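You operate a simulated robot arm through the tools that you are given. There is no shell and no other tool.

You are at the controls of a simulated robot arm. One attempt, no reset.

JOB
Swap the post in the post stand for the silver one and tighten the red knob.
Fine: the old post goes back in the rack.

Only the result counts: the job must be done as asked and must still hold three seconds after the hand-in. Knocking over, shifting, dropping, spilling or breaking anything else fails it.

ROBOT AND FRAMES
A 7-joint arm with a two-finger parallel gripper, fixed in place. Base frame: the origin is at the foot of the arm, x ahead of it, y to its left, z up. Lengths are in m, angles in degrees, forces in N, time in s.
Its first joint turns from -166.0 to 166.0 degrees. Payload 3.43 kg.
The tool frame sits at the grasp point between the pads (the TCP): z along the fingers, y along the line on which they close. The tips reach 0.03 m beyond it. Largest opening 0.094 m; finger width 0.028, thickness 0.01; the body of the gripper, 0.05 by 0.096 m, starts 0.055 m behind the TCP.
Orientation is that of the tool frame in the base frame, as a unit quaternion [x, y, z, w]. With the fingers straight down and closing along the base's y, the tool's x points along the base's -x, its y along +y and its z along -z.

CONTROLS
- The arm moves only by the tool jog_arm. Its argument "series" is a list of rows, each a list of 6 numbers: the shift along the tool's x, y, z in mm, then the turn, a rotation vector about the tool's x, y, z in degrees. In form: [[dx, dy, dz, ax, ay, az], ...]. A call has 1 to 20 rows; each row is the pose to reach, as a shift and turn from the pose commanded when the call began, along the tool's axes at that moment. "grip" is the finger opening in mm, from 0 to 94, set as the call begins (left out, the last holds). Each row takes 0.2 s and may step no farther than 0.05 m and 8.6 degrees from the row before; otherwise, or with a gripper value out of range, the whole call is refused. Where a pose cannot be reached the arm comes as near as it can. A force on the tool above 90 N (or 10 N above the force at the start of the call, whichever is more), or a blocked arm, ends the call early, and 0.2 s more pass. Each finger travels about 0.045 m/s and halts on what it meets, pressing with about 27 N; the grip force reading is that of the motor and also rises with nothing between the fingers. The clock runs only during rows and for 0.2 s after the last one: add rows that repeat a pose to give the fingers time. The reply holds the time, the measured pose of the TCP, the force on the tool along the base axes, the opening and the grip force, in the units named above and with some noise, with the torque about the TCP (base axes, N m) and any sound that the robot's microphone picked up.
- Cameras (640 x 400 px; columns grow to the right, rows downward): "scene" is fixed at [0.0564, 0.6477, 1.5156]; the picture's right is [-0.47, -0.88, 0.00], its down [-0.61, 0.32, -0.72] and it looks along [0.64, -0.34, -0.69] (base axes); focal length 304 px, centre (320, 200). "wrist" rides on the gripper at [0.076, 0.014, -0.102] in the tool frame; the picture's right is [-0.18, 0.98, 0.00], its down [-0.75, -0.14, -0.64] and it looks along [-0.63, -0.12, 0.77] (tool axes); focal length 243 px, centre (320, 200). There is no depth. A picture from a camera that has moved, and an enlarged one, comes with that camera's place and axes in the base frame and with its lens. The place of the scene camera against the robot may be out by one fixed shift of up to 0.018 m in any direction.
- get_image(camera): a new picture of that camera. No time passes.
- close_up(camera, box): a new picture of the part [left, top, right, bottom] of that camera's present view, enlarged. No time passes.
- sign_off(): hands the job in; it is judged then, once.

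Places have to be worked out from the pictures, the camera data and where the tool is seen. Open the gripper and draw the arm clear of the work before you hand the job in, unless the task says otherwise.

The tools are called after "Request:" as a command line: name --pt "numbers of a row" for each row, then --argument value for the rest, lists and objects as JSON in quotes. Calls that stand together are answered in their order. jog_arm: Moves the arm, as the interface text tells. Its arguments: {"type":"object","properties":{"series":{"type":"array"},"grip":{"type":"number"}},"required":["series"]} The other tools are called the same way: get_image (camera) takes a picture; close_up (camera, box) takes an enlarged picture of a part of a camera's view; sign_off () hands the job in.

At the start:

```text
time_s: 0.0
tool_pos: [0.2589, 0.4561, 1.2962]
tool_rot: [0.0, 1.0, 0.0, -0.001]
wrist_force: [1.2, -0.2, 0.0]
ft_torque: [0.01, -0.01, 0.04]
width: 0.0938
finger_force: 0.2
```

scene: 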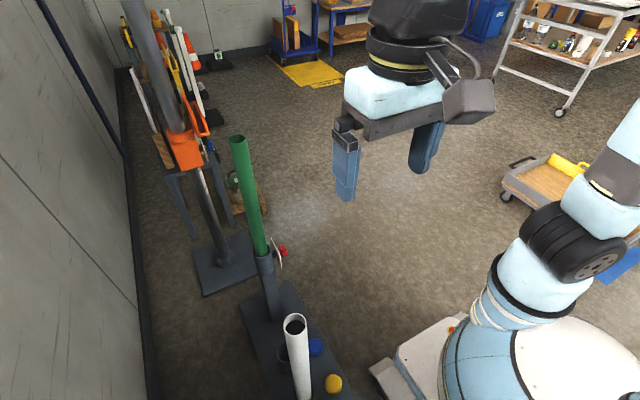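
wrist: 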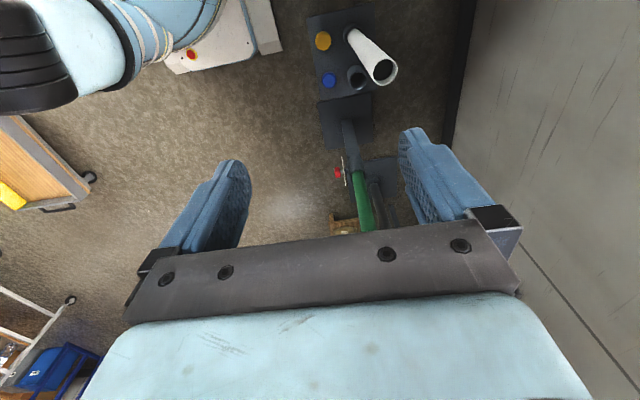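

The first pictures show a green post in the stand, a white/silver post in a rack with blue and yellow items, and a red knob on the stand. I take enlarged views to see the details.

Request:
close_up --camera "scene" --box '[180, 120, 380, 400]'

Request:
close_up --camera "wrist" --box '[280, 0, 440, 250]'

Request:
close_up --camera "scene" --box '[230, 220, 330, 290]'

Request:
close_up --camera "scene" --box '[230, 290, 370, 400]'

```text
1.43 times, centred on (280, 260) of scene
camera zoom: at [0.0564, 0.6477, 1.5156], right [-0.47, -0.88, 0.0], down [-0.61, 0.32, -0.72], along [0.64, -0.34, -0.69], focal length 434 px, centre (377, 114)
```

zoom: 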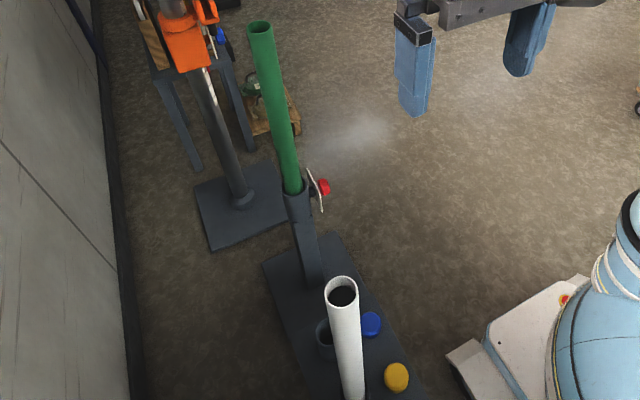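

```text
1.60 times, centred on (360, 125) of wrist
camera zoom: at [0.182, 0.4688, 1.401], right [0.18, 0.98, 0.0], down [0.75, -0.14, 0.64], along [0.63, -0.12, -0.77], focal length 388 px, centre (256, 320)
```

zoom: 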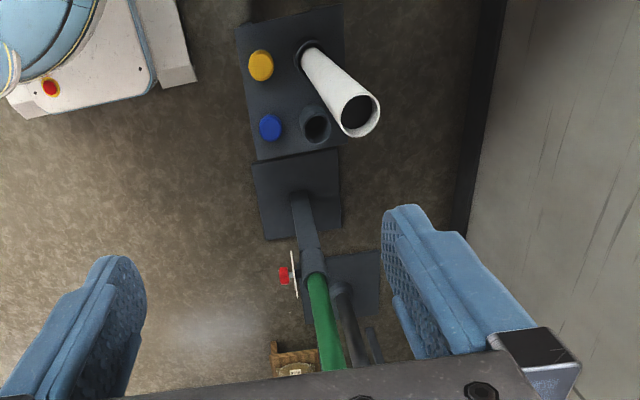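

```text
5.71 times, centred on (280, 255) of scene
camera zoom: at [0.0564, 0.6477, 1.5156], right [-0.47, -0.88, 0.0], down [-0.61, 0.32, -0.72], along [0.64, -0.34, -0.69], focal length 1737 px, centre (549, -114)
```

zoom: 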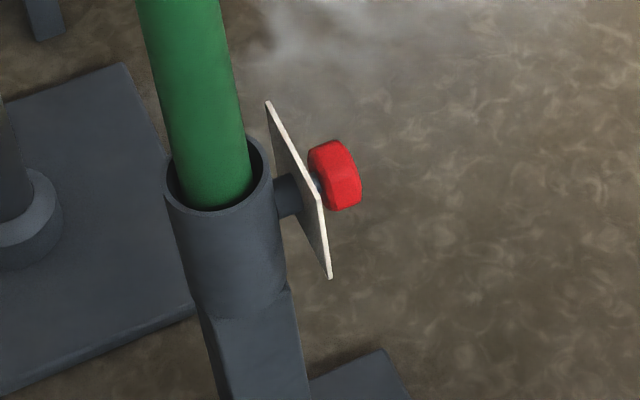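

```text
3.64 times, centred on (300, 345) of scene
camera zoom: at [0.0564, 0.6477, 1.5156], right [-0.47, -0.88, 0.0], down [-0.61, 0.32, -0.72], along [0.64, -0.34, -0.69], focal length 1105 px, centre (393, -327)
```

zoom: 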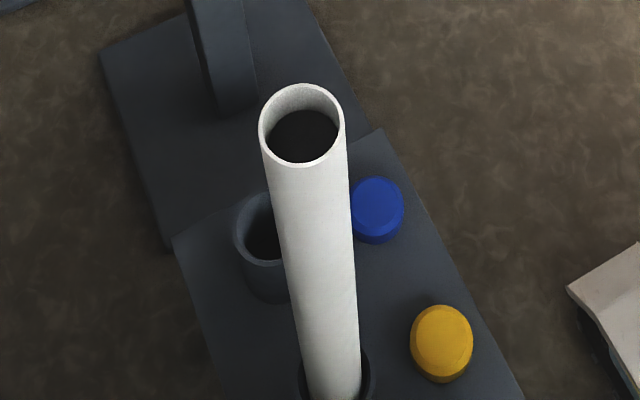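

The white/silver post is in the rack at about (0.31, 0.57) with its top near z 0.92. The green post is in the stand collar near (0.76, 0.51), and the knob points towards -y. I first turn the tool about its own axis so the camera can sit above it later.

Request:
jog_arm --pt "0 0 0 0 0 8" --pt "0 0 0 0 0 16" --pt "0 0 0 0 0 24" --pt "0 0 0 0 0 32" --pt "0 0 0 0 0 40" --pt "0 0 0 0 0 48" --pt "0 0 0 0 0 56" --pt "0 0 0 0 0 64" --pt "0 0 0 0 0 72" --pt "0 0 0 0 0 80" --pt "0 0 0 0 0 88" --pt "0 0 0 0 0 96" --pt "0 0 0 0 0 104" --pt "0 0 0 0 0 112" --pt "0 0 0 0 0 120"

```text
time_s: 3.4
tool_pos: [0.105, 0.4661, 1.3005]
tool_rot: [0.775, 0.632, -0.001, -0.002]
wrist_force: [-1.3, 0.6, 1.0]
ft_torque: [-0.06, -0.1, -0.03]
width: 0.094
finger_force: 0.0
out of reach, approached as far as the arm can: row 13
stopped in row 15: the arm was blocked; the commanded pose is now the measured one
```

The turn stopped about 102° round and the position drifted, perhaps at a joint limit. I look at the pictures before going on.

Request:
get_image --camera "scene"

Request:
get_image --camera "wrist"

```text
taken
```

scene: 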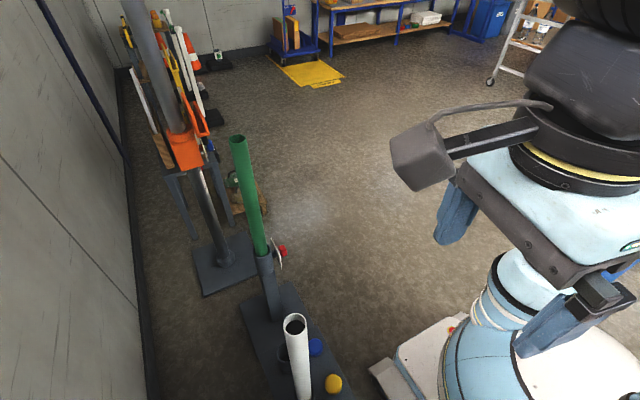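

```text
taken
camera wrist: at [0.1351, 0.535, 1.4036], right [0.93, -0.38, 0.0], down [-0.29, -0.71, 0.64], along [-0.24, -0.59, -0.77], focal length 243 px, centre (320, 200)
```

wrist: 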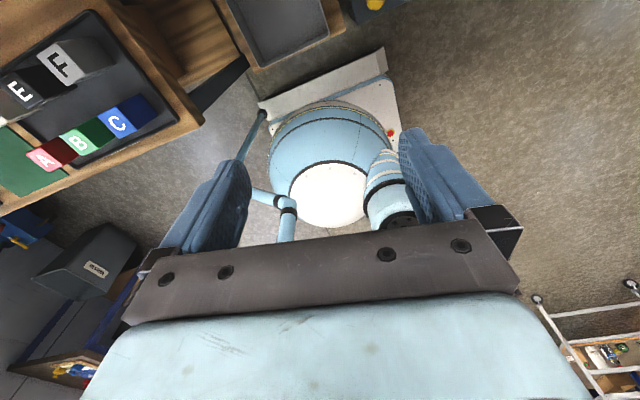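

It looks like a wrist joint limit on this side, so I turn the other way. I bring the tool inward and a little lower at the same time to get back into comfortable reach.

Request:
jog_arm --pt "-6 11 7 0 0 -8.5" --pt "-12 22 15 0 0 -17" --pt "-18 34 22 0 0 -25.5" --pt "-25 45 30 0 0 -34" --pt "-31 56 37 0 0 -42.5" --pt "-37 67 45 0 0 -51" --pt "-43 78 52 0 0 -59.5" --pt "-49 90 60 0 0 -68" --pt "-55 101 67 0 0 -76.5" --pt "-62 112 75 0 0 -85" --pt "-68 123 82 0 0 -93.5" --pt "-74 134 90 0 0 -102" --pt "-80 146 97 0 0 -110.5" --pt "-86 157 105 0 0 -119" --pt "-93 168 112 0 0 -127.5" --pt "-99 179 120 0 0 -136" --pt "-105 190 127 0 0 -144.5" --pt "-111 202 135 0 0 -153" --pt "-117 213 142 0 0 -161.5" --pt "-123 224 150 0 0 -170"

Request:
get_image --camera "wrist"

```text
time_s: 7.6
tool_pos: [0.3011, 0.2982, 1.1491]
tool_rot: [-0.563, 0.826, -0.001, 0.0]
wrist_force: [0.1, -0.3, -1.2]
ft_torque: [0.02, -0.01, 0.02]
width: 0.0943
finger_force: 0.0
```

```text
taken
camera wrist: at [0.2601, 0.2307, 1.2522], right [-0.85, 0.53, 0.0], down [0.41, 0.65, 0.64], along [0.34, 0.54, -0.77], focal length 243 px, centre (320, 200)
```

wrist: 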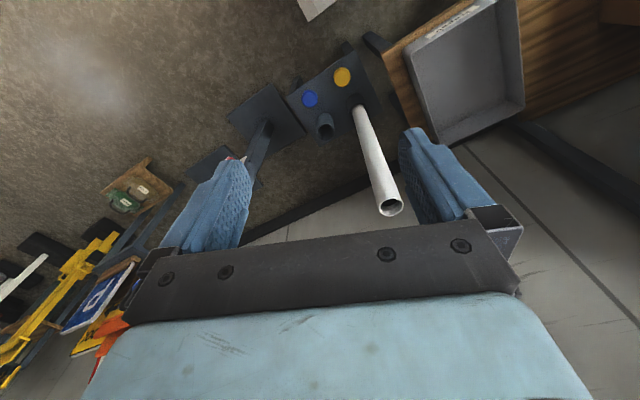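

That went through cleanly. I keep turning the same way until the tool's x points outward towards the stand.

Request:
jog_arm --pt "0 0 0 0 0 -8.5" --pt "0 0 0 0 0 -17" --pt "0 0 0 0 0 -25.5" --pt "0 0 0 0 0 -34" --pt "0 0 0 0 0 -42.5" --pt "0 0 0 0 0 -51" --pt "0 0 0 0 0 -59.5" --pt "0 0 0 0 0 -68" --pt "0 0 0 0 0 -76.5" --pt "0 0 0 0 0 -85" --pt "0 0 0 0 0 -93.5" --pt "0 0 0 0 0 -102" --pt "0 0 0 0 0 -110.5" --pt "0 0 0 0 0 -119" --pt "0 0 0 0 0 -127.5" --pt "0 0 0 0 0 -136" --pt "0 0 0 0 0 -144.5"

Request:
get_image --camera "scene"

```text
time_s: 11.2
tool_pos: [0.3001, 0.2981, 1.1472]
tool_rot: [0.959, 0.284, 0.0, 0.001]
wrist_force: [0.9, -0.2, 0.3]
ft_torque: [-0.02, 0.01, -0.01]
width: 0.0937
finger_force: 0.1
```

```text
taken
```

scene: 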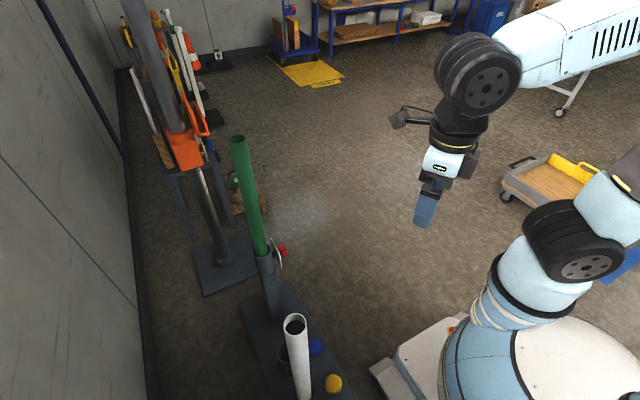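

The tool's x now points outward towards the stand. Next I pitch the tool up to horizontal while lowering it to about (0.45, 0.25, 0.85), for a view of the collar and knob.

Request:
jog_arm --pt "9 11 27 0 8.2 0" --pt "18 22 55 0 16.4 0" --pt "27 34 82 0 24.5 0" --pt "36 45 109 0 32.7 0" --pt "45 56 136 0 40.9 0" --pt "54 67 164 0 49.1 0" --pt "63 79 191 0 57.3 0" --pt "72 90 218 0 65.5 0" --pt "81 101 245 0 73.6 0" --pt "90 112 273 0 81.8 0" --pt "99 124 300 0 90 0"

Request:
get_image --camera "wrist"

Request:
get_image --camera "scene"

```text
time_s: 13.1
tool_pos: [0.1719, 0.4846, 1.1516]
tool_rot: [0.67, 0.305, 0.403, -0.544]
wrist_force: [-0.5, 0.2, 0.1]
ft_torque: [-0.02, 0.01, -0.01]
width: 0.0938
finger_force: 0.0
out of reach, approached as far as the arm can: row 4, 5, 6, 7, 8, 9
stopped in row 9: the arm was blocked; the commanded pose is now the measured one
```

```text
taken
camera wrist: at [0.2003, 0.3769, 1.2197], right [0.74, -0.21, -0.63], down [-0.62, -0.57, -0.54], along [-0.25, 0.79, -0.56], focal length 243 px, centre (320, 200)
```

wrist: 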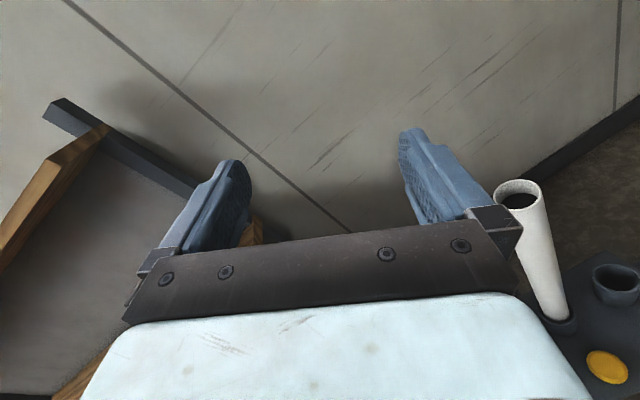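

```text
taken
```

scene: 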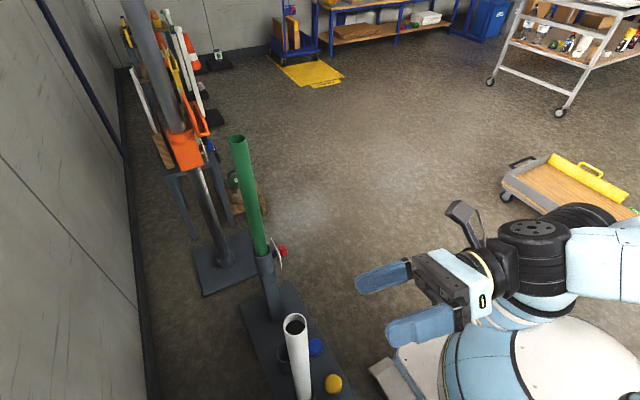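

That pose was too close to the arm, so it strayed. The tool now points roughly along +y with the camera mostly on top, which suits the knob. I level it (z=+Y, x up) and back out to about (0.55, 0.20, 0.75) to view everything.

Request:
jog_arm --pt "-11 41 -12 0.9 0.1 -2.1" --pt "-22 82 -24 1.9 0.2 -4.2" --pt "-33 124 -36 2.8 0.3 -6.3" --pt "-44 165 -47 3.7 0.5 -8.4" --pt "-55 206 -59 4.6 0.6 -10.5" --pt "-66 247 -71 5.6 0.7 -12.6" --pt "-78 289 -83 6.5 0.8 -14.7" --pt "-89 330 -95 7.4 0.9 -16.8" --pt "-100 371 -107 8.4 1.0 -18.9" --pt "-111 412 -119 9.3 1.1 -21" --pt "-122 453 -130 10.2 1.3 -23.1" --pt "-133 495 -142 11.1 1.4 -25.2" --pt "-144 536 -154 12.1 1.5 -27.3" --pt "-155 577 -166 13 1.6 -29.4"

Request:
get_image --camera "wrist"

Request:
get_image --camera "scene"

```text
time_s: 13.7
tool_pos: [0.1182, 0.4965, 1.1398]
tool_rot: [0.627, 0.374, 0.351, -0.586]
wrist_force: [-0.4, 0.0, 0.5]
ft_torque: [-0.01, -0.02, 0.03]
width: 0.094
finger_force: 0.0
out of reach, approached as far as the arm can: row 1, 2
stopped in row 2: the arm was blocked; the commanded pose is now the measured one
```

```text
taken
camera wrist: at [0.166, 0.3956, 1.2076], right [0.78, -0.04, -0.63], down [-0.48, -0.68, -0.55], along [-0.4, 0.73, -0.55], focal length 243 px, centre (320, 200)
```

wrist: 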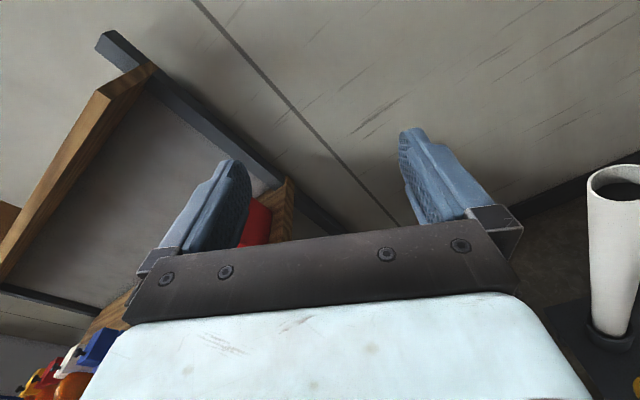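

```text
taken
```

scene: 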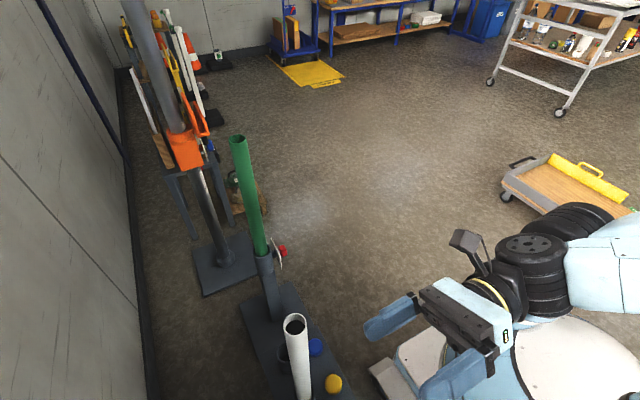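

The arm is stuck in a folded posture, so I undo it. I go back to tool-down at about (0.35, 0.35, 1.15) and will extend outward before pitching up.

Request:
jog_arm --pt "9 17 -12 -3.5 -6.3 0.1" --pt "18 34 -25 -7 -12.6 0.2" --pt "28 51 -37 -10.5 -18.8 0.3" --pt "37 68 -49 -14 -25.1 0.4" --pt "46 85 -61 -17.5 -31.4 0.5" --pt "55 102 -74 -21 -37.7 0.7" --pt "64 119 -86 -24.4 -43.9 0.8" --pt "73 136 -98 -27.9 -50.2 0.9" --pt "83 153 -110 -31.4 -56.5 1.0" --pt "92 170 -123 -34.9 -62.8 1.1" --pt "101 187 -135 -38.4 -69 1.2" --pt "110 204 -147 -41.9 -75.3 1.3"

Request:
get_image --camera "scene"

```text
time_s: 16.3
tool_pos: [0.3498, 0.3512, 1.1511]
tool_rot: [0.868, 0.497, 0.001, -0.001]
wrist_force: [1.0, -1.2, -0.6]
ft_torque: [0.08, 0.13, -0.03]
width: 0.0939
finger_force: 0.0
out of reach, approached as far as the arm can: row 1, 2
```

```text
taken
```

scene: 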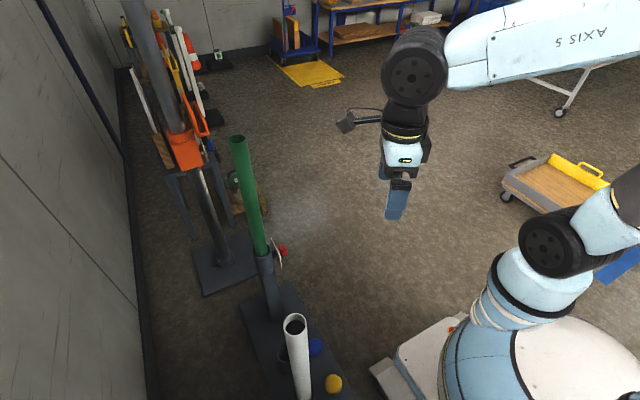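

Recovered cleanly. Now I extend outward to about (0.60, 0.30, 0.95) with the tool down, before any pitching.

Request:
jog_arm --pt "10 30 25 0 0 3.7" --pt "21 60 50 0 0 7.5" --pt "31 90 75 0 0 11.2" --pt "42 120 100 0 0 15" --pt "52 151 125 0 0 18.7" --pt "63 181 150 0 0 22.5" --pt "73 211 175 0 0 26.2" --pt "83 241 200 0 0 30"

Request:
get_image --camera "wrist"

Request:
get_image --camera "scene"

```text
time_s: 18.1
tool_pos: [0.5983, 0.3028, 0.9525]
tool_rot: [0.967, 0.256, 0.001, -0.001]
wrist_force: [0.7, -0.2, 0.3]
ft_torque: [0.01, -0.03, 0.0]
width: 0.0939
finger_force: 0.0
```

```text
taken
camera wrist: at [0.6707, 0.3265, 1.0559], right [0.33, -0.94, 0.0], down [-0.73, -0.25, 0.64], along [-0.6, -0.21, -0.77], focal length 243 px, centre (320, 200)
```

wrist: 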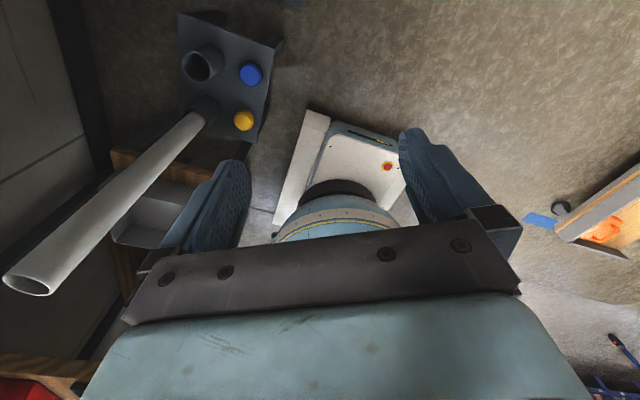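

```text
taken
```

scene: 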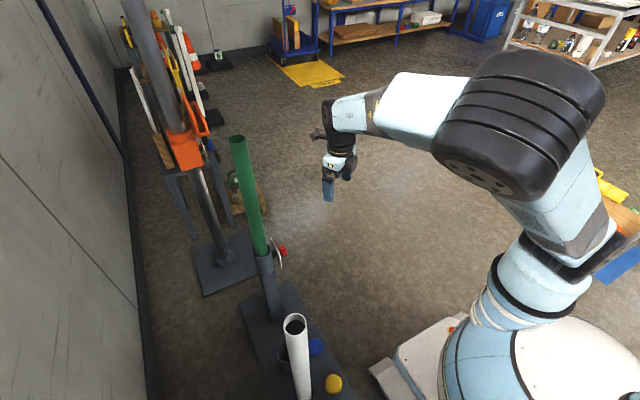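

The rack view fits: the white post is at about (0.31, 0.57), the empty rack hole at about (0.43-0.47, 0.58), and the socket tops at z≈0.30. Now I pitch the tool up to horizontal at this longer reach.

Request:
jog_arm --pt "2 6 9 0 8.2 0" --pt "3 12 18 0 16.4 0" --pt "5 19 27 0 24.5 0" --pt "7 25 36 0 32.7 0" --pt "9 31 45 0 40.9 0" --pt "10 37 55 0 49.1 0" --pt "12 43 64 0 57.3 0" --pt "14 49 73 0 65.5 0" --pt "15 56 82 0 73.6 0" --pt "17 62 91 0 81.8 0" --pt "19 68 100 0 90 0"

Request:
get_image --camera "wrist"

Request:
get_image --camera "scene"

```text
time_s: 20.5
tool_pos: [0.6468, 0.2524, 0.8502]
tool_rot: [0.682, 0.181, 0.685, -0.181]
wrist_force: [0.2, 0.0, 0.3]
ft_torque: [0.0, 0.01, 0.01]
width: 0.0942
finger_force: 0.1
```

```text
taken
camera wrist: at [0.5653, 0.1877, 0.9281], right [0.49, -0.85, -0.18], down [-0.62, -0.19, -0.76], along [0.61, 0.48, -0.63], focal length 243 px, centre (320, 200)
```

wrist: 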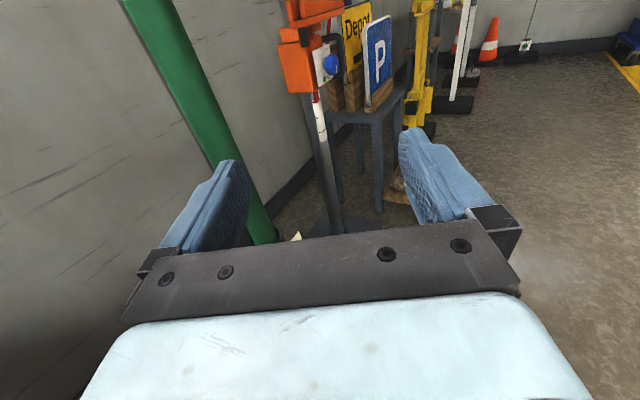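

```text
taken
```

scene: 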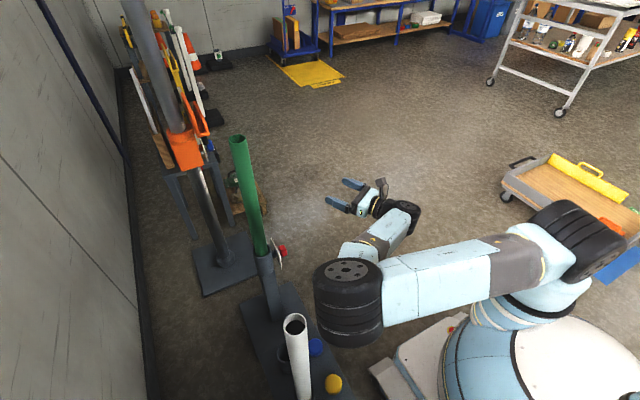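

The tool is horizontal with the camera on top and the green post is in view. I yaw left to face +y and lower to about (0.72, 0.12, 0.66) to inspect the knob head-on.

Request:
jog_arm --pt "-24 19 0 7.5 0 0" --pt "-48 38 0 15 0 0" --pt "-71 57 0 22.5 0 0" --pt "-95 76 0 30 0 0" --pt "-119 94 0 37.5 0 0" --pt "-143 113 0 45 0 0" --pt "-166 132 0 52.5 0 0" --pt "-190 151 0 60 0 0"

Request:
get_image --camera "wrist"

Request:
get_image --camera "scene"

```text
time_s: 22.3
tool_pos: [0.7398, 0.1263, 0.6793]
tool_rot: [0.526, 0.524, 0.476, -0.471]
wrist_force: [-0.5, -0.4, 0.0]
ft_torque: [-0.03, 0.0, -0.03]
width: 0.0942
finger_force: 0.1
out of reach, approached as far as the arm can: row 2, 3, 4, 5, 6, 7, 8
```

```text
taken
camera wrist: at [0.7533, 0.0304, 0.7666], right [0.98, -0.03, -0.18], down [-0.14, -0.72, -0.68], along [-0.11, 0.7, -0.71], focal length 243 px, centre (320, 200)
```

wrist: 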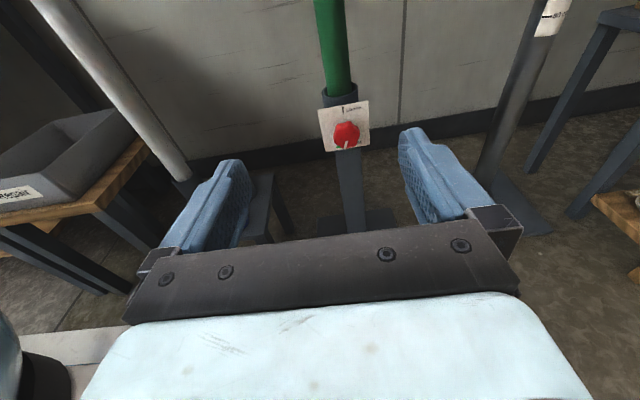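

```text
taken
```

scene: 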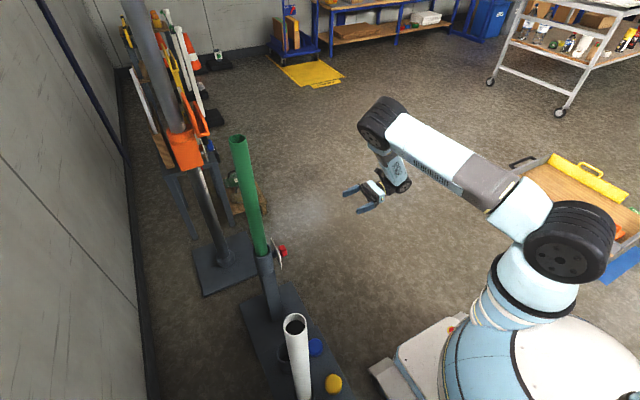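

Now the knob and its label plate can be seen head-on. I zoom in on the label to read the marks.

Request:
close_up --camera "wrist" --box '[304, 85, 384, 165]'

Request:
close_up --camera "wrist" --box '[200, 0, 440, 250]'

```text
5.00 times, centred on (344, 125) of wrist
camera zoom: at [0.7533, 0.0304, 0.7666], right [0.98, -0.03, -0.18], down [-0.14, -0.72, -0.68], along [-0.11, 0.7, -0.71], focal length 1213 px, centre (200, 575)
```

zoom: 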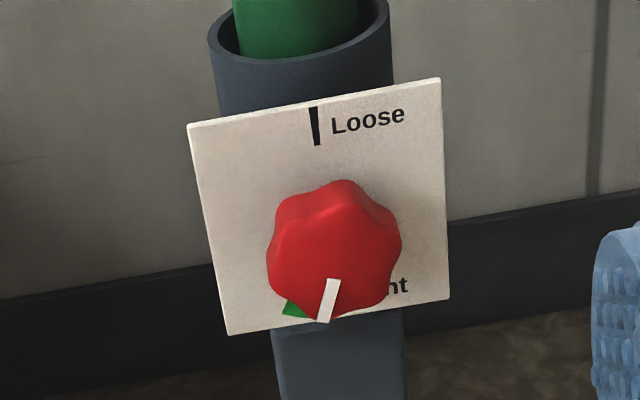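

```text
1.60 times, centred on (320, 125) of wrist
camera zoom: at [0.7533, 0.0304, 0.7666], right [0.98, -0.03, -0.18], down [-0.14, -0.72, -0.68], along [-0.11, 0.7, -0.71], focal length 388 px, centre (320, 320)
```

zoom: 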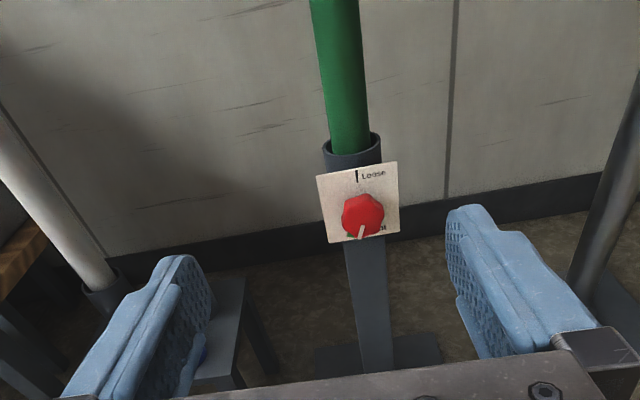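

The label shows "Loose" at 12 o'clock and "Tight" at about 6 o'clock. The white pointer sits at Tight now, so I loosen it, swap, and turn it back. Triangulating puts the knob face at about (0.770, 0.431, 0.52) and the collar top at about (0.770, 0.515, 0.57). I move to a stand-off 4 cm in front of the knob.

Request:
jog_arm --pt "-17 3 31 0 0.7 0" --pt "-33 7 62 0.1 1.5 0" --pt "-50 10 93 0.1 2.2 0" --pt "-67 14 124 0.2 3 0" --pt "-84 17 156 0.2 3.7 0" --pt "-100 21 187 0.3 4.4 0" --pt "-117 24 218 0.3 5.2 0" --pt "-134 28 249 0.4 5.9 0"

Request:
get_image --camera "wrist"

Request:
get_image --camera "scene"

```text
time_s: 24.1
tool_pos: [0.7478, 0.3598, 0.6494]
tool_rot: [0.502, 0.5, 0.501, -0.496]
wrist_force: [0.0, -0.2, -0.3]
ft_torque: [0.01, -0.02, 0.0]
width: 0.094
finger_force: 0.1
out of reach, approached as far as the arm can: row 2, 3, 4, 5, 6, 7, 8
```

```text
taken
camera wrist: at [0.7611, 0.2561, 0.7262], right [0.98, 0.0, -0.18], down [-0.14, -0.64, -0.75], along [-0.11, 0.76, -0.63], focal length 243 px, centre (320, 200)
```

wrist: 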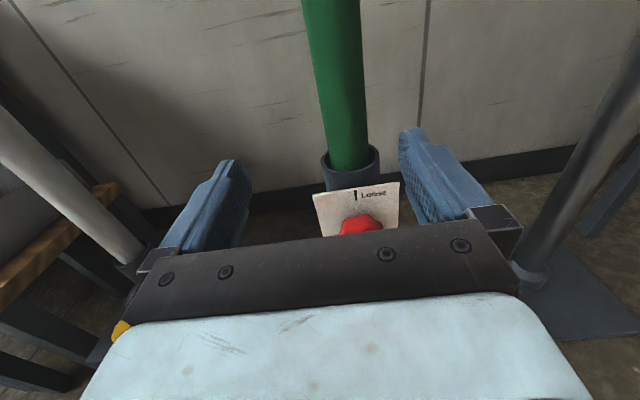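

```text
taken
```

scene: 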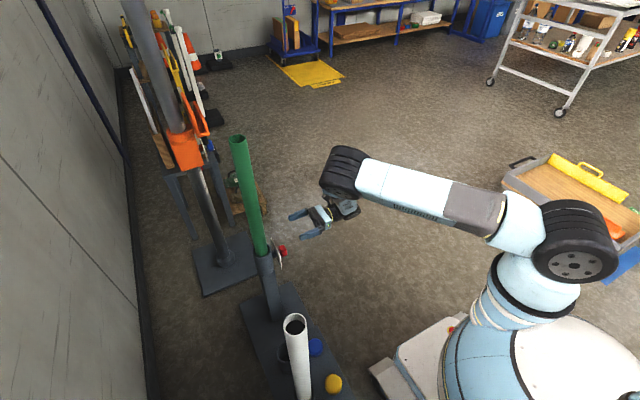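

The orientation is right, but the arm can't get lower than z=0.65 in this posture, so its wrist is bent the wrong way. I retrace: yaw back and lift to the earlier reachable pose, then try another way in.

Request:
jog_arm --pt "25 -13 -13 -7.5 0 0" --pt "50 -25 -27 -15 0 0" --pt "75 -38 -40 -22.5 0 0" --pt "100 -50 -54 -30 0 0" --pt "125 -63 -67 -37.5 0 0" --pt "150 -76 -81 -45 0 0" --pt "175 -88 -94 -52.5 0 0" --pt "200 -101 -108 -60 0 0"

Request:
get_image --camera "scene"

```text
time_s: 25.9
tool_pos: [0.6537, 0.2495, 0.8498]
tool_rot: [0.683, 0.182, 0.684, -0.181]
wrist_force: [-0.3, -0.4, 0.8]
ft_torque: [-0.03, -0.02, 0.04]
width: 0.0942
finger_force: 0.1
```

```text
taken
```

scene: 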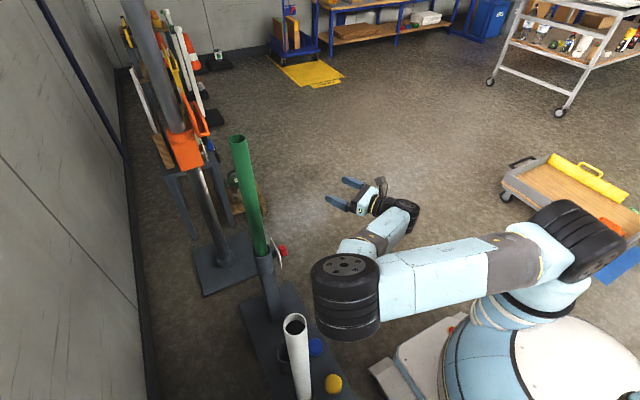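

The retrace worked. Now I go back to tool-down, and then roll the tool sideways about the outward axis to point it along +y.

Request:
jog_arm --pt "9 -4 -1 0 -8.2 0" --pt "18 -8 -3 0 -16.4 0" --pt "27 -12 -4 0 -24.5 0" --pt "36 -16 -5 0 -32.7 0" --pt "45 -20 -7 0 -40.9 0" --pt "55 -23 -8 0 -49.1 0" --pt "64 -27 -10 0 -57.3 0" --pt "73 -31 -11 0 -65.5 0" --pt "82 -35 -12 0 -73.6 0" --pt "91 -39 -14 0 -81.8 0" --pt "100 -43 -15 0 -90 0"

Request:
get_image --camera "scene"

```text
time_s: 28.3
tool_pos: [0.6188, 0.2799, 0.949]
tool_rot: [0.967, 0.256, 0.001, 0.002]
wrist_force: [-0.3, -0.2, -0.1]
ft_torque: [0.01, -0.01, -0.02]
width: 0.094
finger_force: 0.0
```

```text
taken
```

scene: 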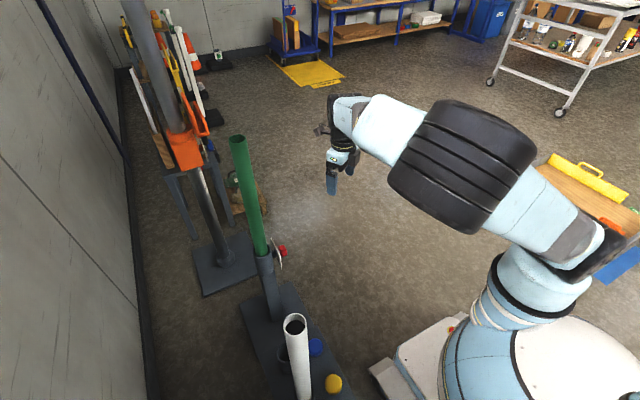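

Back to tool-down with the elbow high. Now I sweep sideways about tool x while descending to about (0.74, 0.18, 0.70).

Request:
jog_arm --pt "5 13 23 8.2 0 0" --pt "10 27 45 16.4 0 0" --pt "15 40 68 24.5 0 0" --pt "20 53 91 32.7 0 0" --pt "25 66 114 40.9 0 0" --pt "30 80 136 49.1 0 0" --pt "35 93 159 57.3 0 0" --pt "40 106 182 65.5 0 0" --pt "45 119 205 73.6 0 0" --pt "50 133 227 81.8 0 0" --pt "55 146 250 90 0 0"

Request:
get_image --camera "scene"

Request:
get_image --camera "wrist"

```text
time_s: 30.7
tool_pos: [0.7137, 0.1923, 0.7014]
tool_rot: [0.734, 0.186, -0.159, -0.634]
wrist_force: [0.0, -0.6, 1.6]
ft_torque: [-0.04, -0.03, -0.06]
width: 0.0937
finger_force: 0.0
out of reach, approached as far as the arm can: row 10, 11
```

```text
taken
```

scene: 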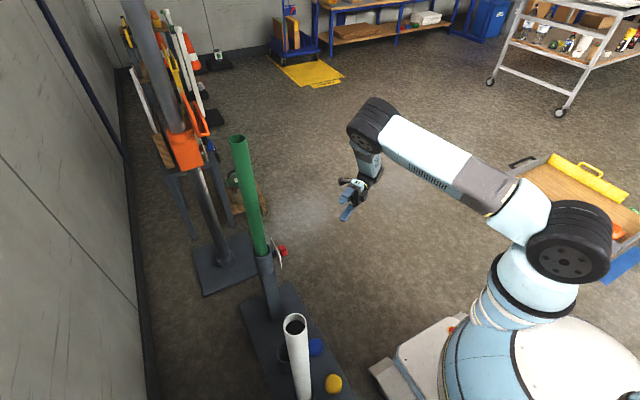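

```text
taken
camera wrist: at [0.8293, 0.1365, 0.7031], right [-0.09, -0.21, -0.97], down [-0.37, -0.9, 0.23], along [-0.92, 0.38, 0.0], focal length 243 px, centre (320, 200)
```

wrist: 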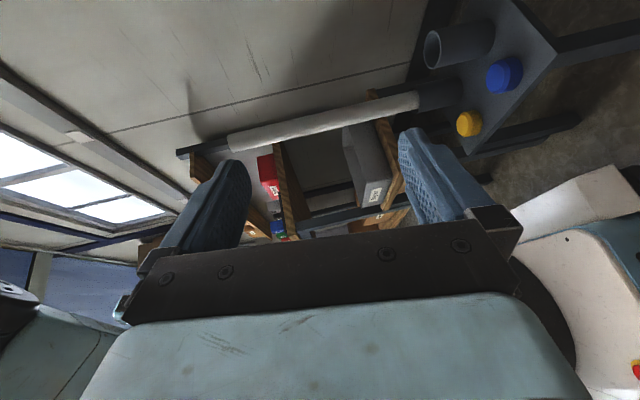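

The tool is nearly level (8° low, yaw 118°), but the elbow sits high and forces a sharp wrist bend. I move off to the right (y≈-0.2) and level to +y there, which should bring the elbow round for a better approach.

Request:
jog_arm --pt "-21 6 -39 0.9 3.1 0.2" --pt "-42 11 -78 1.8 6.3 0.5" --pt "-63 17 -116 2.7 9.4 0.7" --pt "-84 23 -155 3.6 12.6 1.0" --pt "-106 28 -194 4.6 15.7 1.2" --pt "-127 34 -233 5.5 18.9 1.5" --pt "-148 40 -271 6.4 22 1.7" --pt "-169 46 -310 7.3 25.2 2.0" --pt "-190 51 -349 8.2 28.3 2.2"

Request:
get_image --camera "scene"

```text
time_s: 32.7
tool_pos: [0.6839, 0.089, 0.7288]
tool_rot: [0.743, 0.005, -0.002, -0.669]
wrist_force: [0.9, 0.7, -0.1]
ft_torque: [-0.01, 0.02, 0.0]
width: 0.094
finger_force: 0.0
out of reach, approached as far as the arm can: row 2, 3, 4, 5, 6, 7, 8, 9
```

```text
taken
```

scene: 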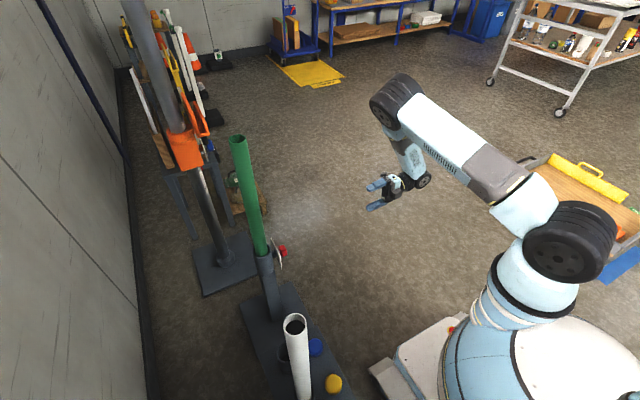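

The wrist joint seems bound by a sharp bend because the elbow sits forward of it. Reaching further out along +y should relax that, so I push towards the knob stand-off (0.77, 0.36, 0.56) in this branch.

Request:
jog_arm --pt "11 18 36 0.7 0 0" --pt "22 35 71 1.5 0 0" --pt "33 53 107 2.2 0 0" --pt "44 70 142 3 0 0" --pt "55 88 178 3.7 0 0" --pt "66 106 214 4.5 0 0" --pt "77 123 249 5.2 0 0" --pt "88 141 285 6 0 0"

Request:
get_image --camera "scene"

```text
time_s: 34.5
tool_pos: [0.7566, 0.356, 0.6504]
tool_rot: [0.708, 0.004, -0.002, -0.706]
wrist_force: [0.1, -0.9, -0.1]
ft_torque: [-0.03, -0.01, 0.0]
width: 0.0941
finger_force: 0.1
out of reach, approached as far as the arm can: row 1, 2, 3, 4, 5, 6, 7, 8
```

```text
taken
```

scene: 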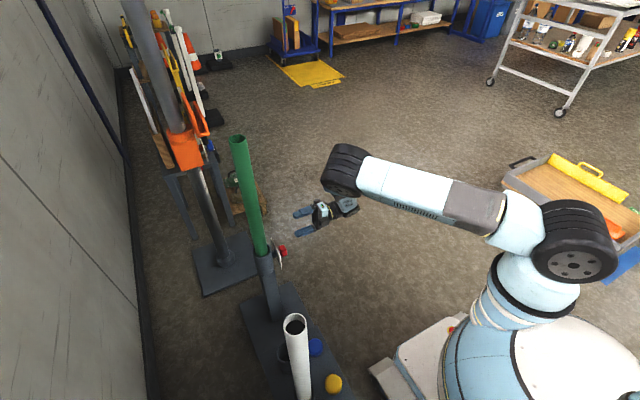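

It stops at the same z≈0.65 whatever the roll, so the arm posture is the limit, with the elbow left of the wrist. I reset the posture: tool down, swing well over to the right to bring the base joint round, then turn to +y from there.

Request:
jog_arm --pt "-9 -18 -14 -8.2 0 0" --pt "-18 -36 -27 -16.4 0 0" --pt "-27 -55 -41 -24.5 0 0" --pt "-36 -73 -55 -32.7 0 0" --pt "-45 -91 -68 -40.9 0 0" --pt "-55 -109 -82 -49.1 0 0" --pt "-64 -127 -95 -57.3 0 0" --pt "-73 -145 -109 -65.5 0 0" --pt "-82 -164 -123 -73.6 0 0" --pt "-91 -182 -136 -81.8 0 0" --pt "-100 -200 -150 -90 0 0"

Request:
jog_arm --pt "-4 46 0 0 0 0" --pt "-8 92 0 0 0 0" --pt "-12 138 0 0 0 0" --pt "-17 183 0 0 0 0" --pt "-21 229 0 0 0 0" --pt "-25 275 0 0 0 0" --pt "-29 321 0 0 0 0" --pt "-33 367 0 0 0 0" --pt "-38 412 0 0 0 0" --pt "-42 458 0 0 0 0" --pt "-46 504 0 0 0 0" --pt "-50 550 0 0 0 0"

Request:
get_image --camera "scene"

```text
time_s: 36.9
tool_pos: [0.6588, 0.2042, 0.8495]
tool_rot: [1.0, 0.005, 0.001, 0.003]
wrist_force: [-0.7, 0.3, 0.2]
ft_torque: [0.01, -0.01, 0.01]
width: 0.0939
finger_force: 0.1
```

```text
time_s: 39.5
tool_pos: [0.6216, -0.346, 0.8526]
tool_rot: [1.0, 0.007, 0.006, -0.002]
wrist_force: [0.2, -0.9, -5.1]
ft_torque: [0.03, -0.01, 0.0]
width: 0.0943
finger_force: 0.1
```

```text
taken
```

scene: 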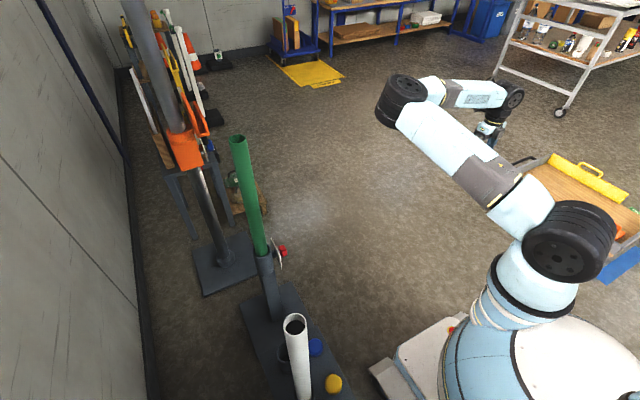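

The arm picture is clear now: the elbow hangs to the left while the forearm swings right. Stretching the arm out to the right, near full reach, should pull the elbow into line, so I go to about (0.80, -0.46, 0.55).

Request:
jog_arm --pt "20 13 33 0 0 0" --pt "40 27 67 0 0 0" --pt "60 40 100 0 0 0" --pt "80 53 133 0 0 0" --pt "100 67 167 0 0 0" --pt "120 80 200 0 0 0" --pt "140 93 233 0 0 0" --pt "160 107 267 0 0 0" --pt "180 120 300 0 0 0"

Request:
get_image --camera "scene"

```text
time_s: 41.5
tool_pos: [0.7466, -0.2932, 0.65]
tool_rot: [1.0, 0.006, 0.002, 0.0]
wrist_force: [0.2, -0.3, 1.3]
ft_torque: [-0.02, -0.02, 0.01]
width: 0.0941
finger_force: 0.1
out of reach, approached as far as the arm can: row 1, 2, 3, 4, 5, 6, 7, 8, 9
```

```text
taken
```

scene: 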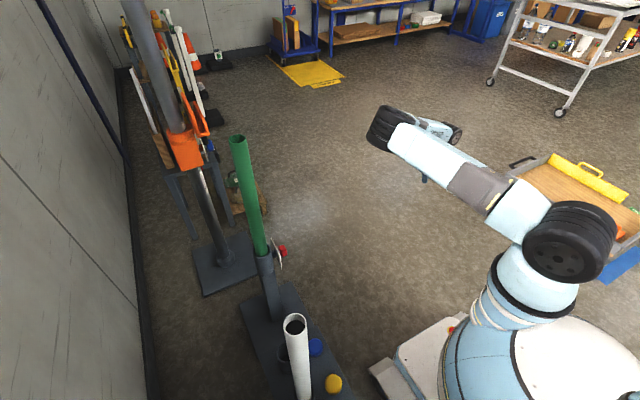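

Even tool-down it stopped at (0.75, -0.29, 0.65), so I need to learn which postures are reachable. I test stretching straight ahead to about (0.90, 0.0, 0.60), which is free space.

Request:
jog_arm --pt "0 -40 0 0 0 0" --pt "10 -80 0 0 0 0" --pt "30 -120 0 0 0 0" --pt "50 -160 5 0 0 0" --pt "70 -200 10 0 0 0" --pt "90 -240 15 0 0 0" --pt "120 -270 30 0 0 0" --pt "155 -293 50 0 0 0"

Request:
get_image --camera "scene"

Request:
get_image --camera "wrist"

```text
time_s: 43.3
tool_pos: [0.9064, -0.0009, 0.5939]
tool_rot: [1.0, 0.005, 0.002, 0.001]
wrist_force: [-0.3, 0.5, 0.4]
ft_torque: [0.0, -0.03, -0.02]
width: 0.0942
finger_force: 0.1
```

```text
taken
```

scene: 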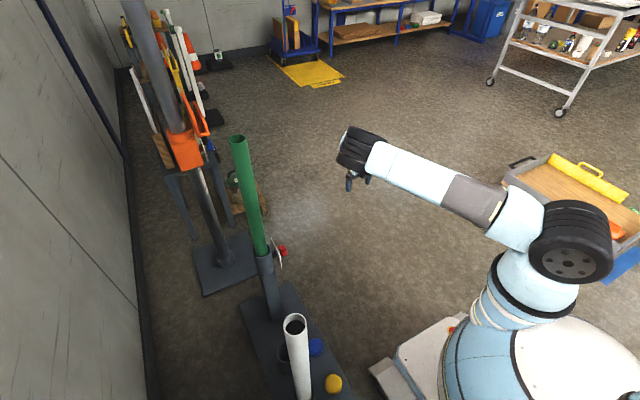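

```text
taken
camera wrist: at [0.9816, -0.016, 0.6974], right [-0.17, -0.98, 0.0], down [-0.76, 0.13, 0.64], along [-0.63, 0.11, -0.77], focal length 243 px, centre (320, 200)
```

wrist: 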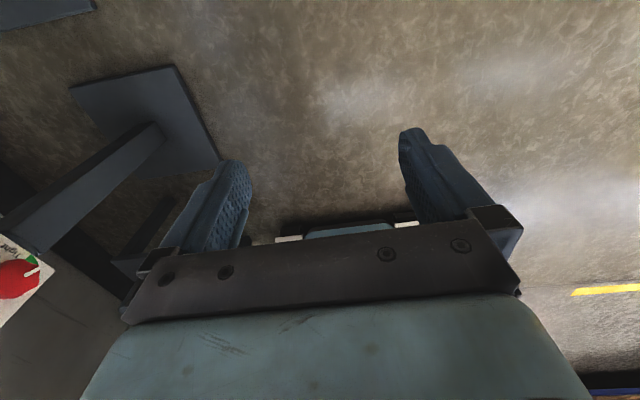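

That pose was reached exactly. From here I sweep the tool sideways to +y again while moving to about (0.85, 0.28, 0.62), keeping the wrist far out.

Request:
jog_arm --pt "-5 -25 -3 8.2 0 0" --pt "-10 -51 -5 16.4 0 0" --pt "-15 -76 -8 24.5 0 0" --pt "-20 -102 -11 32.7 0 0" --pt "-25 -127 -14 40.9 0 0" --pt "-31 -153 -16 49.1 0 0" --pt "-36 -178 -19 57.3 0 0" --pt "-41 -204 -22 65.5 0 0" --pt "-46 -229 -25 73.6 0 0" --pt "-51 -255 -27 81.8 0 0" --pt "-56 -280 -30 90 0 0"

Request:
get_image --camera "scene"

```text
time_s: 45.7
tool_pos: [0.8315, 0.2769, 0.6657]
tool_rot: [0.708, 0.005, -0.003, -0.706]
wrist_force: [0.3, -0.5, 0.0]
ft_torque: [0.03, 0.0, 0.0]
width: 0.0937
finger_force: 0.0
out of reach, approached as far as the arm can: row 10, 11
```

```text
taken
```

scene: 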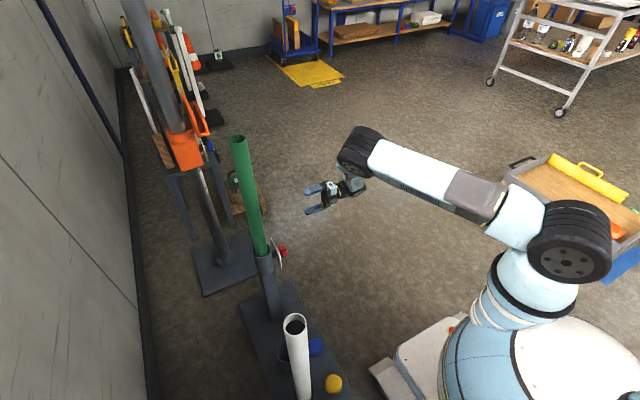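

It is level along +y, but z bottoms out at 0.666. To find the limiting joint I go back to tool-down at the last good pose, then test how low the arm reaches there in free space.

Request:
jog_arm --pt "0 3 -23 -8.2 0 0" --pt "0 6 -45 -16.4 0 0" --pt "0 9 -68 -24.5 0 0" --pt "0 12 -90 -32.7 0 0" --pt "0 15 -113 -40.9 0 0" --pt "0 18 -136 -49.1 0 0" --pt "0 21 -158 -57.3 0 0" --pt "0 24 -181 -65.5 0 0" --pt "0 27 -204 -73.6 0 0" --pt "0 30 -226 -81.8 0 0" --pt "0 33 -249 -90 0 0"

Request:
jog_arm --pt "0 0 30 0 0 0" --pt "0 0 60 0 0 0" --pt "0 0 90 0 0 0" --pt "0 0 120 0 0 0" --pt "0 0 150 0 0 0" --pt "0 0 180 0 0 0" --pt "0 0 210 0 0 0" --pt "0 0 240 0 0 0" --pt "0 0 270 0 0 0" --pt "0 0 300 0 0 0"

Request:
get_image --camera "scene"

```text
time_s: 48.1
tool_pos: [0.8339, 0.0277, 0.6331]
tool_rot: [1.0, 0.005, 0.002, 0.002]
wrist_force: [0.1, 0.2, 0.0]
ft_torque: [-0.01, -0.01, -0.02]
width: 0.0937
finger_force: 0.0
```

```text
time_s: 50.3
tool_pos: [0.8335, 0.0261, 0.4585]
tool_rot: [1.0, 0.005, 0.003, 0.0]
wrist_force: [-0.2, 0.2, 0.3]
ft_torque: [0.01, 0.02, 0.02]
width: 0.094
finger_force: 0.0
out of reach, approached as far as the arm can: row 6, 7, 8, 9, 10
```

```text
taken
```

scene: 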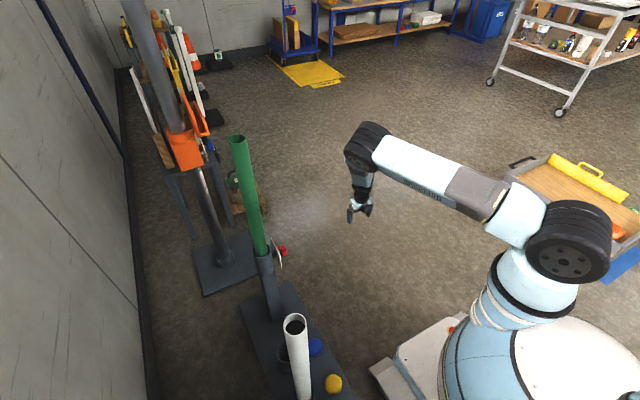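

Tool-down the lower limit is z≈0.46 at this radius (wrist about 0.23 higher), so a horizontal tool can't get down to the knob at z≈0.52. I'll use the gripper like a wrench from above instead: tool pointing mostly down, fingers across the knob, swinging about the knob's axis. First I lift and roll the tool so its x points to -y.

Request:
jog_arm --pt "-7 -9 -27 0 0 8.2" --pt "-15 -18 -55 0 0 16.4" --pt "-22 -27 -82 0 0 24.5" --pt "-29 -36 -109 0 0 32.7" --pt "-36 -45 -136 0 0 40.9" --pt "-44 -55 -164 0 0 49.1" --pt "-51 -64 -191 0 0 57.3" --pt "-58 -73 -218 0 0 65.5" --pt "-65 -82 -245 0 0 73.6" --pt "-73 -91 -273 0 0 81.8" --pt "-80 -100 -300 0 0 90"

Request:
get_image --camera "wrist"

Request:
get_image --camera "scene"

```text
time_s: 52.7
tool_pos: [0.7471, 0.1242, 0.7593]
tool_rot: [0.71, -0.704, 0.001, -0.001]
wrist_force: [0.0, 0.4, -0.4]
ft_torque: [0.0, 0.02, 0.01]
width: 0.094
finger_force: 0.0
```

```text
taken
camera wrist: at [0.7348, 0.0463, 0.8626], right [-0.98, 0.18, 0.0], down [0.13, 0.76, 0.64], along [0.11, 0.63, -0.77], focal length 243 px, centre (320, 200)
```

wrist: 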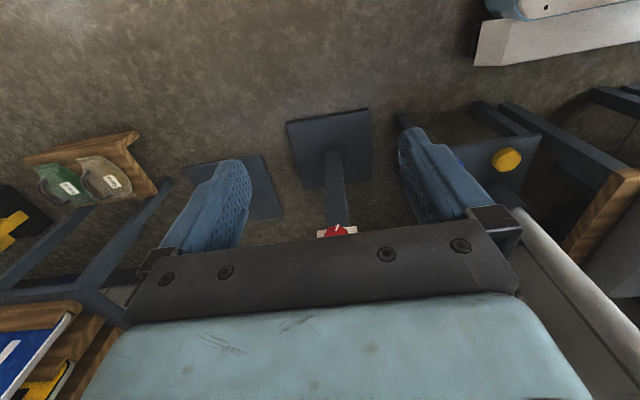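

```text
taken
```

scene: 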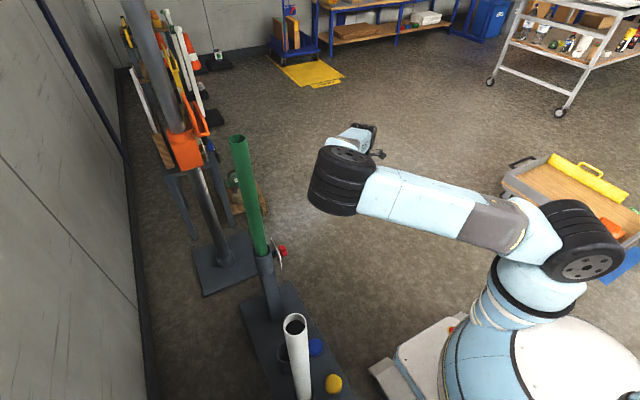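

The fingers now close along x and the camera is on the -y side, with the knob just visible. I move towards a pre-grasp above and in front of the knob, tilting 25° so the body leans away from the post.

Request:
jog_arm --pt "-39 -4 13 0 -4.2 0" --pt "-79 -8 27 0 -8.3 0" --pt "-118 -11 40 0 -12.5 0" --pt "-157 -15 53 0 -16.7 0" --pt "-197 -19 67 0 -20.8 0" --pt "-236 -23 80 0 -25 0"

Request:
get_image --camera "wrist"

Request:
get_image --camera "scene"

```text
time_s: 54.1
tool_pos: [0.769, 0.3599, 0.6779]
tool_rot: [0.694, -0.686, -0.153, -0.154]
wrist_force: [-0.1, 0.3, -0.3]
ft_torque: [-0.01, 0.02, 0.0]
width: 0.0941
finger_force: 0.0
```

```text
taken
camera wrist: at [0.7556, 0.2452, 0.7399], right [-0.98, 0.16, 0.07], down [0.13, 0.41, 0.9], along [0.11, 0.9, -0.43], focal length 243 px, centre (320, 200)
```

wrist: 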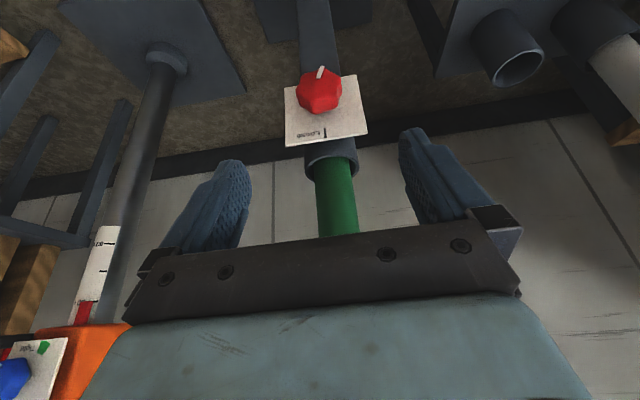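

```text
taken
```

scene: 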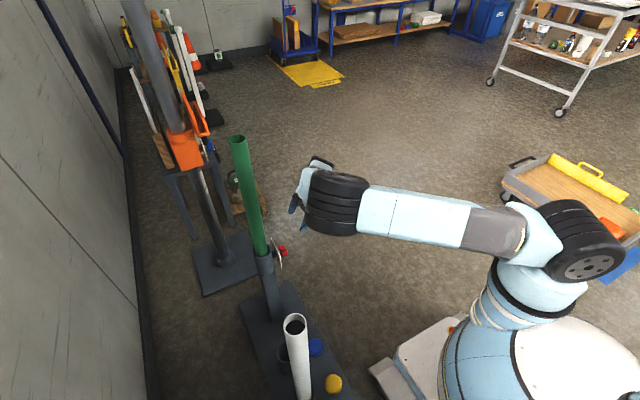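

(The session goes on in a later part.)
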